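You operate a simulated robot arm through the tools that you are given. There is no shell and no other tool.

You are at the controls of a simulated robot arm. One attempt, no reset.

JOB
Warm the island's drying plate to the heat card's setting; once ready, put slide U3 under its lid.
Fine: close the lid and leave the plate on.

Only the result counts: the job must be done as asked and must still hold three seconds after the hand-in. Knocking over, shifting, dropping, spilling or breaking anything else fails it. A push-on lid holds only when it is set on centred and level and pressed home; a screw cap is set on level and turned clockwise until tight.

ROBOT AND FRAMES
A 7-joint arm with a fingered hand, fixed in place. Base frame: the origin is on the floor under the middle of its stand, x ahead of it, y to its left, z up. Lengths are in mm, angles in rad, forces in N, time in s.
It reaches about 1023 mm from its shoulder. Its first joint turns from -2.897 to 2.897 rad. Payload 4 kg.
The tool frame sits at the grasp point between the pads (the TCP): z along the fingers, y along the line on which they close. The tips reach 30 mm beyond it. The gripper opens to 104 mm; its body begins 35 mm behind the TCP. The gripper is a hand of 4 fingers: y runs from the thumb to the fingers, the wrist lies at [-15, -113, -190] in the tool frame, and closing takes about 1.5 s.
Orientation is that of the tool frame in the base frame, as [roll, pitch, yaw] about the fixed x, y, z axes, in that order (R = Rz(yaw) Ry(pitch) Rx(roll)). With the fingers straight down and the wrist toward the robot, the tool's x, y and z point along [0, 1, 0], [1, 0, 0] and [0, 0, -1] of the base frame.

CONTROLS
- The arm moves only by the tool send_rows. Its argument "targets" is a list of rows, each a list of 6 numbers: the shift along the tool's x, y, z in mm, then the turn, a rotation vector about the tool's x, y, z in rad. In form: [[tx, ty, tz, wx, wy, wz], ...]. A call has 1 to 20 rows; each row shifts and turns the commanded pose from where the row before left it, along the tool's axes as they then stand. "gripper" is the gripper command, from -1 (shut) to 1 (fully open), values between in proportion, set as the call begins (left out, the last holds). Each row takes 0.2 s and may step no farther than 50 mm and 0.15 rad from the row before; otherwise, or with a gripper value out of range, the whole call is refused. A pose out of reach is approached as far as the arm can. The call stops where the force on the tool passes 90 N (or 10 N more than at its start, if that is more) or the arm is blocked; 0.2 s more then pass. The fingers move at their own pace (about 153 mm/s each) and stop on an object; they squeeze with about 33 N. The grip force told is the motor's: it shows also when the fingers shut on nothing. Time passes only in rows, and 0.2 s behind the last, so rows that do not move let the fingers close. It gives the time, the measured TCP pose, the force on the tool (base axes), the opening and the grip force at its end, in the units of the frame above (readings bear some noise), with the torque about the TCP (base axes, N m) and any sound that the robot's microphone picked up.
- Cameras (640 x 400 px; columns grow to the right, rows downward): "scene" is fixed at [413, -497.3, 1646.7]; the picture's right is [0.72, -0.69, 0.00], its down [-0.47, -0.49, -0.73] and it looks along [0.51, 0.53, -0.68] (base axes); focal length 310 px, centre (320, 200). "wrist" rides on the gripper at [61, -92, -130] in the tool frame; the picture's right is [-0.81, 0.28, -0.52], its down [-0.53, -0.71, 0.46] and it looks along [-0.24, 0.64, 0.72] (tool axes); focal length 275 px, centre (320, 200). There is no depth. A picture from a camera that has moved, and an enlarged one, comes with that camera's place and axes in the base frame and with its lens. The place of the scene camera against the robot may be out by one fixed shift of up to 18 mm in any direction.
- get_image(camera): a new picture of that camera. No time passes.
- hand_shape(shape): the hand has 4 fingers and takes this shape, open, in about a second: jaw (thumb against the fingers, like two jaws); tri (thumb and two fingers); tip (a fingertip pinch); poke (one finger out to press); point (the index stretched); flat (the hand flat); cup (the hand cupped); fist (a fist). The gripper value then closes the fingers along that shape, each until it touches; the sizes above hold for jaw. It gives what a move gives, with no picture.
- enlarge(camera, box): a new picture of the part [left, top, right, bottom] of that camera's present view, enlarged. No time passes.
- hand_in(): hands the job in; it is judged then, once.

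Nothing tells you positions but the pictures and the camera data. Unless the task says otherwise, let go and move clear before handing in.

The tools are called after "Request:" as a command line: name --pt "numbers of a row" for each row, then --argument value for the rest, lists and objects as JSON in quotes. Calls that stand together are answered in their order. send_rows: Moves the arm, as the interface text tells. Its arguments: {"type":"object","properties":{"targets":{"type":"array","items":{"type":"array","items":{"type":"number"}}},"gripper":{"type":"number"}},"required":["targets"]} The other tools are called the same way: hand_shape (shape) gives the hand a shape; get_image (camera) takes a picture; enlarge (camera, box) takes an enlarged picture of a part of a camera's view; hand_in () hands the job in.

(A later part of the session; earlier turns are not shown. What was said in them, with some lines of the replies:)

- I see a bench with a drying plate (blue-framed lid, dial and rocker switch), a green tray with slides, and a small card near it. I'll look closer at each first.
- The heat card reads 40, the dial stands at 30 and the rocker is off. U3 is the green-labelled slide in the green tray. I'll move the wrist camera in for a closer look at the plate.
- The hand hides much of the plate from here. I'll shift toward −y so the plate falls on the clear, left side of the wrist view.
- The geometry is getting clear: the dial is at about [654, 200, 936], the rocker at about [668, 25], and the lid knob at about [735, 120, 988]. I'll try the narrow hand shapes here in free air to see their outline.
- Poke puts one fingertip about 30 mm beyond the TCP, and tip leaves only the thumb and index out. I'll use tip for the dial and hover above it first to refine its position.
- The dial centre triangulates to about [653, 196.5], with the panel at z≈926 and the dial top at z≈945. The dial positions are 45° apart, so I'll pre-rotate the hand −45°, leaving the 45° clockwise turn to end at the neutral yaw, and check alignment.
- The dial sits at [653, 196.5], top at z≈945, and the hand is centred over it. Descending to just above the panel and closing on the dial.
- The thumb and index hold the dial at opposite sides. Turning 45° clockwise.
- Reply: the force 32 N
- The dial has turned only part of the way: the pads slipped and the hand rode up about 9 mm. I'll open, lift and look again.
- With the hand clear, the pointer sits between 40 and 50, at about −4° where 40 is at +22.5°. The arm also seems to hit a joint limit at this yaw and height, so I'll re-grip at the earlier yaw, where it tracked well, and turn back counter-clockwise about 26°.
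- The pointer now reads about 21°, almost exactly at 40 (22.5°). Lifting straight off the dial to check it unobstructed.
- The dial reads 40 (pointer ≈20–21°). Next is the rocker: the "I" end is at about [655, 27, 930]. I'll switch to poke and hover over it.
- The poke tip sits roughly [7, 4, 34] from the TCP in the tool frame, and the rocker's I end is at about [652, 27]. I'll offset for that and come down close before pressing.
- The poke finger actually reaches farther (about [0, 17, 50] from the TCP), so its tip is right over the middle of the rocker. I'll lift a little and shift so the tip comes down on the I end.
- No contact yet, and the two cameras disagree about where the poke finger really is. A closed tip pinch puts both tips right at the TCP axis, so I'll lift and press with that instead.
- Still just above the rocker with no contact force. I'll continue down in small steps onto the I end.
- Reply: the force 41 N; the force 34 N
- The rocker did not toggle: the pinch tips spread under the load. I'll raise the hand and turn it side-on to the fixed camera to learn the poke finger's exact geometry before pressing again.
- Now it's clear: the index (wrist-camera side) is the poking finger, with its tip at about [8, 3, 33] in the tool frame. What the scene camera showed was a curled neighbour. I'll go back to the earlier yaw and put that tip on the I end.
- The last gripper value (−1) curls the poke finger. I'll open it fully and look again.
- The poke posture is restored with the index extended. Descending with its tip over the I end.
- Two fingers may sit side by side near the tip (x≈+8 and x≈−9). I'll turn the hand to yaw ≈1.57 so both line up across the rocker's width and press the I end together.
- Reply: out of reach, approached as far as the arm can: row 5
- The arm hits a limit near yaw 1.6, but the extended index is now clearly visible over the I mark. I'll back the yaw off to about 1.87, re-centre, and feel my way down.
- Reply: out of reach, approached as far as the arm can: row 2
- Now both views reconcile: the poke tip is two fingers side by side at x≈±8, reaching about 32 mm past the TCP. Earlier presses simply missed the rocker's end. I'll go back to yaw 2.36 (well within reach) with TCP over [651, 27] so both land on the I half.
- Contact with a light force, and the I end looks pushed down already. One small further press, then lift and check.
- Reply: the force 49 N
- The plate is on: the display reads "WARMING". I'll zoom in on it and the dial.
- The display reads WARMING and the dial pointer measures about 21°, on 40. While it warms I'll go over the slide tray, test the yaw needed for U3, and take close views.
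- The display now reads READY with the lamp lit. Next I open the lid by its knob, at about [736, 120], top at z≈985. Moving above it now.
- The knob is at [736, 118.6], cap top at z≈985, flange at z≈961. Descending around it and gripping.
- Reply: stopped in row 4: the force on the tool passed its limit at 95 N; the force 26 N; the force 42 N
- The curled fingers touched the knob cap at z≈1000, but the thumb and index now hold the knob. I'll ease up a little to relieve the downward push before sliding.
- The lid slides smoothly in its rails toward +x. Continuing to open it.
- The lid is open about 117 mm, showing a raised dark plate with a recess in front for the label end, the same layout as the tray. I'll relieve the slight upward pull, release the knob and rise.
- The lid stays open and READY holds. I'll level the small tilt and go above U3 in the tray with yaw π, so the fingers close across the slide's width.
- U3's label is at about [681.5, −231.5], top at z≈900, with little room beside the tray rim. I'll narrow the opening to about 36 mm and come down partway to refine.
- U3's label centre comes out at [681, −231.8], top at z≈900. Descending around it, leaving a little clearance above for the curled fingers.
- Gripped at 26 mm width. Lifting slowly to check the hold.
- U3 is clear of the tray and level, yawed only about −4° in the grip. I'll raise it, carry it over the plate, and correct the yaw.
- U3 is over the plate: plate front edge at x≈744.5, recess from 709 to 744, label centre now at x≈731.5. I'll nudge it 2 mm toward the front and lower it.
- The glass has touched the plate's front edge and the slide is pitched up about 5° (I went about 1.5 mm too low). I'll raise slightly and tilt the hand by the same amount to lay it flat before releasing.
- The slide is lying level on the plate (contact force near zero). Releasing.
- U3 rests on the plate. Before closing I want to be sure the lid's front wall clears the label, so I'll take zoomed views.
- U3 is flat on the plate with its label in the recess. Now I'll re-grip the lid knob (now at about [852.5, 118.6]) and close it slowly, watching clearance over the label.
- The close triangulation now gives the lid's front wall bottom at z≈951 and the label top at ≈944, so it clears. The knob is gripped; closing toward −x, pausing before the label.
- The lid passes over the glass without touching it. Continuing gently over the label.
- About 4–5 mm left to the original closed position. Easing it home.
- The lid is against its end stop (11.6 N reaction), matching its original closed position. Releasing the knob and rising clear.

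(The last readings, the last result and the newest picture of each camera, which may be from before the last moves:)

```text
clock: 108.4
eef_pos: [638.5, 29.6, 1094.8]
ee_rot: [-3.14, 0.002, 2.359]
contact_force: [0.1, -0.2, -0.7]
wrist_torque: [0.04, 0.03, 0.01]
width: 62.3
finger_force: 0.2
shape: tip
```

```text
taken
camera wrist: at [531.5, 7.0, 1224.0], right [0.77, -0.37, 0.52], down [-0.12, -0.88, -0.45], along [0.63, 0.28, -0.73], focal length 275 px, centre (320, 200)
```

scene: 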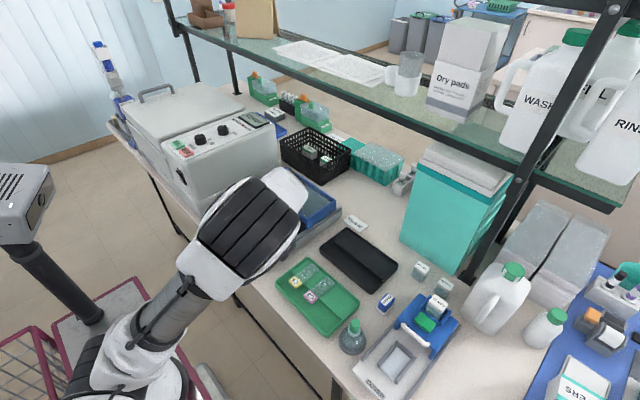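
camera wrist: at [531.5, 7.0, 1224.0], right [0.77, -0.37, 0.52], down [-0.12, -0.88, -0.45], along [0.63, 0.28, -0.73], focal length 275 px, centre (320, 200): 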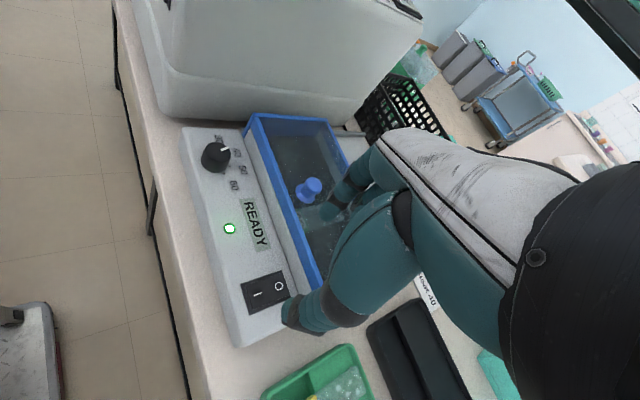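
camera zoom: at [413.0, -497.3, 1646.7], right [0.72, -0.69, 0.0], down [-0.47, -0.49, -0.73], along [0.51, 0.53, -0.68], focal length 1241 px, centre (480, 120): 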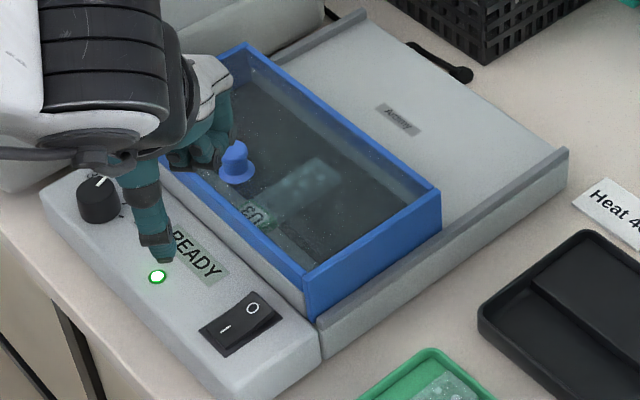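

Request:
enlarge --camera "wrist" --box '[180, 110, 340, 260]'

Request:
enlarge --camera "wrist" --box '[190, 125, 270, 200]'

Request:
send_rows --pt "0 -40 -30 0 0 0" --pt "0 -40 -30 0 0 0" --pt "0 -30 -30 0 0 0"

Request:
get_image --camera "scene"

Request:
enlarge --camera "scene" --box '[200, 170, 360, 270]'

Request:
enlarge --camera "scene" --box '[260, 240, 420, 340]'

```text
2.67 times, centred on (260, 185) of wrist
camera zoom: at [531.5, 7.0, 1224.0], right [0.77, -0.37, 0.52], down [-0.12, -0.88, -0.45], along [0.63, 0.28, -0.73], focal length 734 px, centre (480, 240)
```

zoom: 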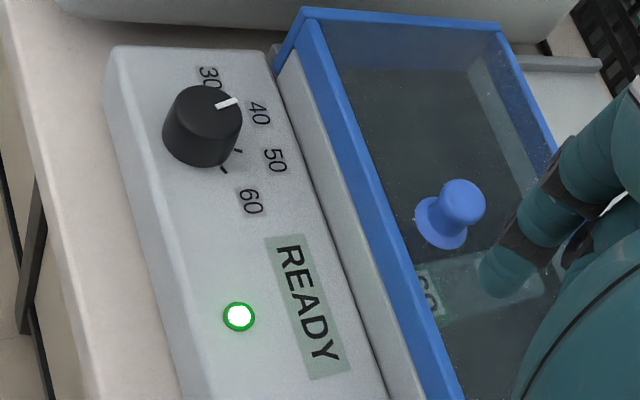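

```text
5.33 times, centred on (230, 162) of wrist
camera zoom: at [531.5, 7.0, 1224.0], right [0.77, -0.37, 0.52], down [-0.12, -0.88, -0.45], along [0.63, 0.28, -0.73], focal length 1468 px, centre (800, 400)
```

zoom: 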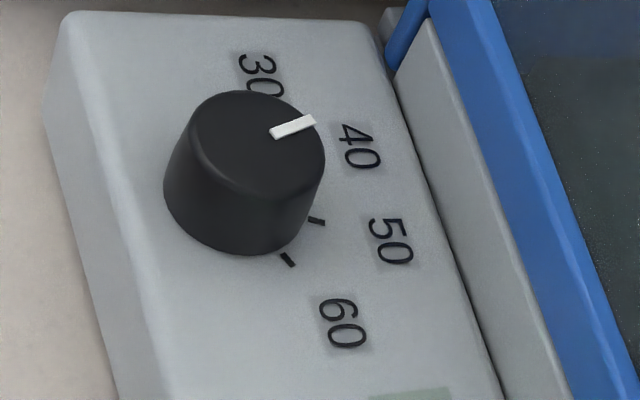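

```text
clock: 109.2
eef_pos: [562.6, -49.2, 1183.0]
ee_rot: [-3.138, 0.0, 2.359]
contact_force: [0.6, 0.5, 0.6]
wrist_torque: [0.02, 0.0, -0.03]
width: 62.1
finger_force: 0.1
shape: tip
```

```text
taken
```

scene: 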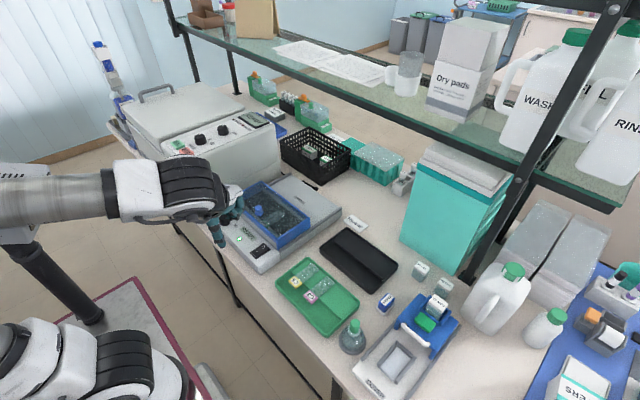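

```text
4.00 times, centred on (280, 220) of scene
camera zoom: at [413.0, -497.3, 1646.7], right [0.72, -0.69, 0.0], down [-0.47, -0.49, -0.73], along [0.51, 0.53, -0.68], focal length 1241 px, centre (480, 120)
```

zoom: 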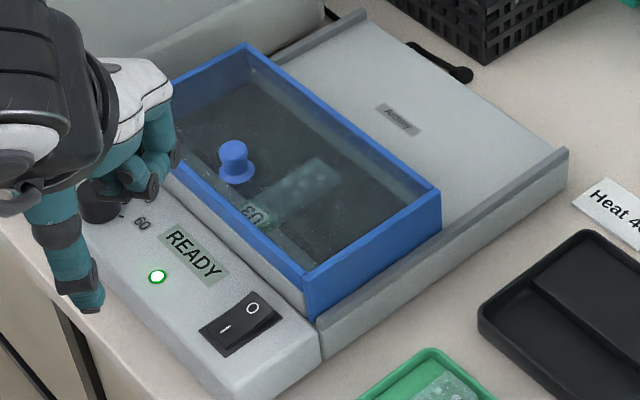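

```text
4.00 times, centred on (340, 290) of scene
camera zoom: at [413.0, -497.3, 1646.7], right [0.72, -0.69, 0.0], down [-0.47, -0.49, -0.73], along [0.51, 0.53, -0.68], focal length 1241 px, centre (240, -160)
```

zoom: 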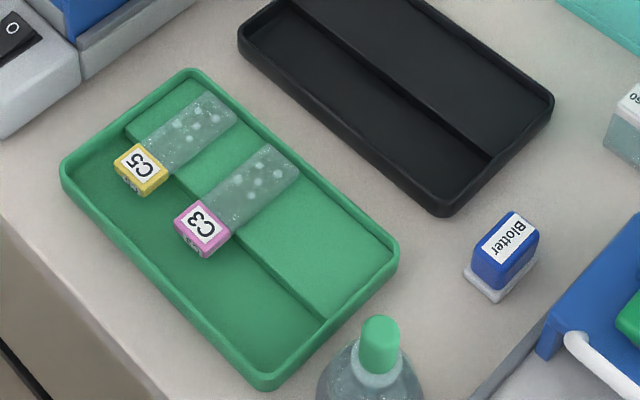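

The result looks right: the dial points at 40, the rocker is on, and the display reads READY with its lamp lit. U3 is visible under the closed lid, C5 and C3 are unmoved in their tray, and the hand is clear. Handing in.

Request:
hand_in

```text
The job is handed in.
```

The job is handed in; no verdict on it has come back. In the last pictures:

- **Heat:** The heat card reads 40. I measured the dial pointer at about 20–21°, against 22.5° for the 40 mark, so it sits at roughly 40.3–40.5. The rocker is on and the display showed READY, with its lamp lit, before I opened the lid and still at the end.
- **Slide:** U3 lies flat on the plate with its label in the front recess, visible through the glass.
- **Lid:** It is closed against its end stop, back where it started.
- **Other items:** C5 and C3 sit unmoved in their tray, and I saw nothing else shifted. The hand was clear of everything.

Two contacts were rougher than planned. The first dial turn slipped past 40 and I turned it back. On the first grip of the lid knob, the curled fingers hit the knob cap hard enough to stop the arm at 95 N. I saw no damage to the lid or the glass.
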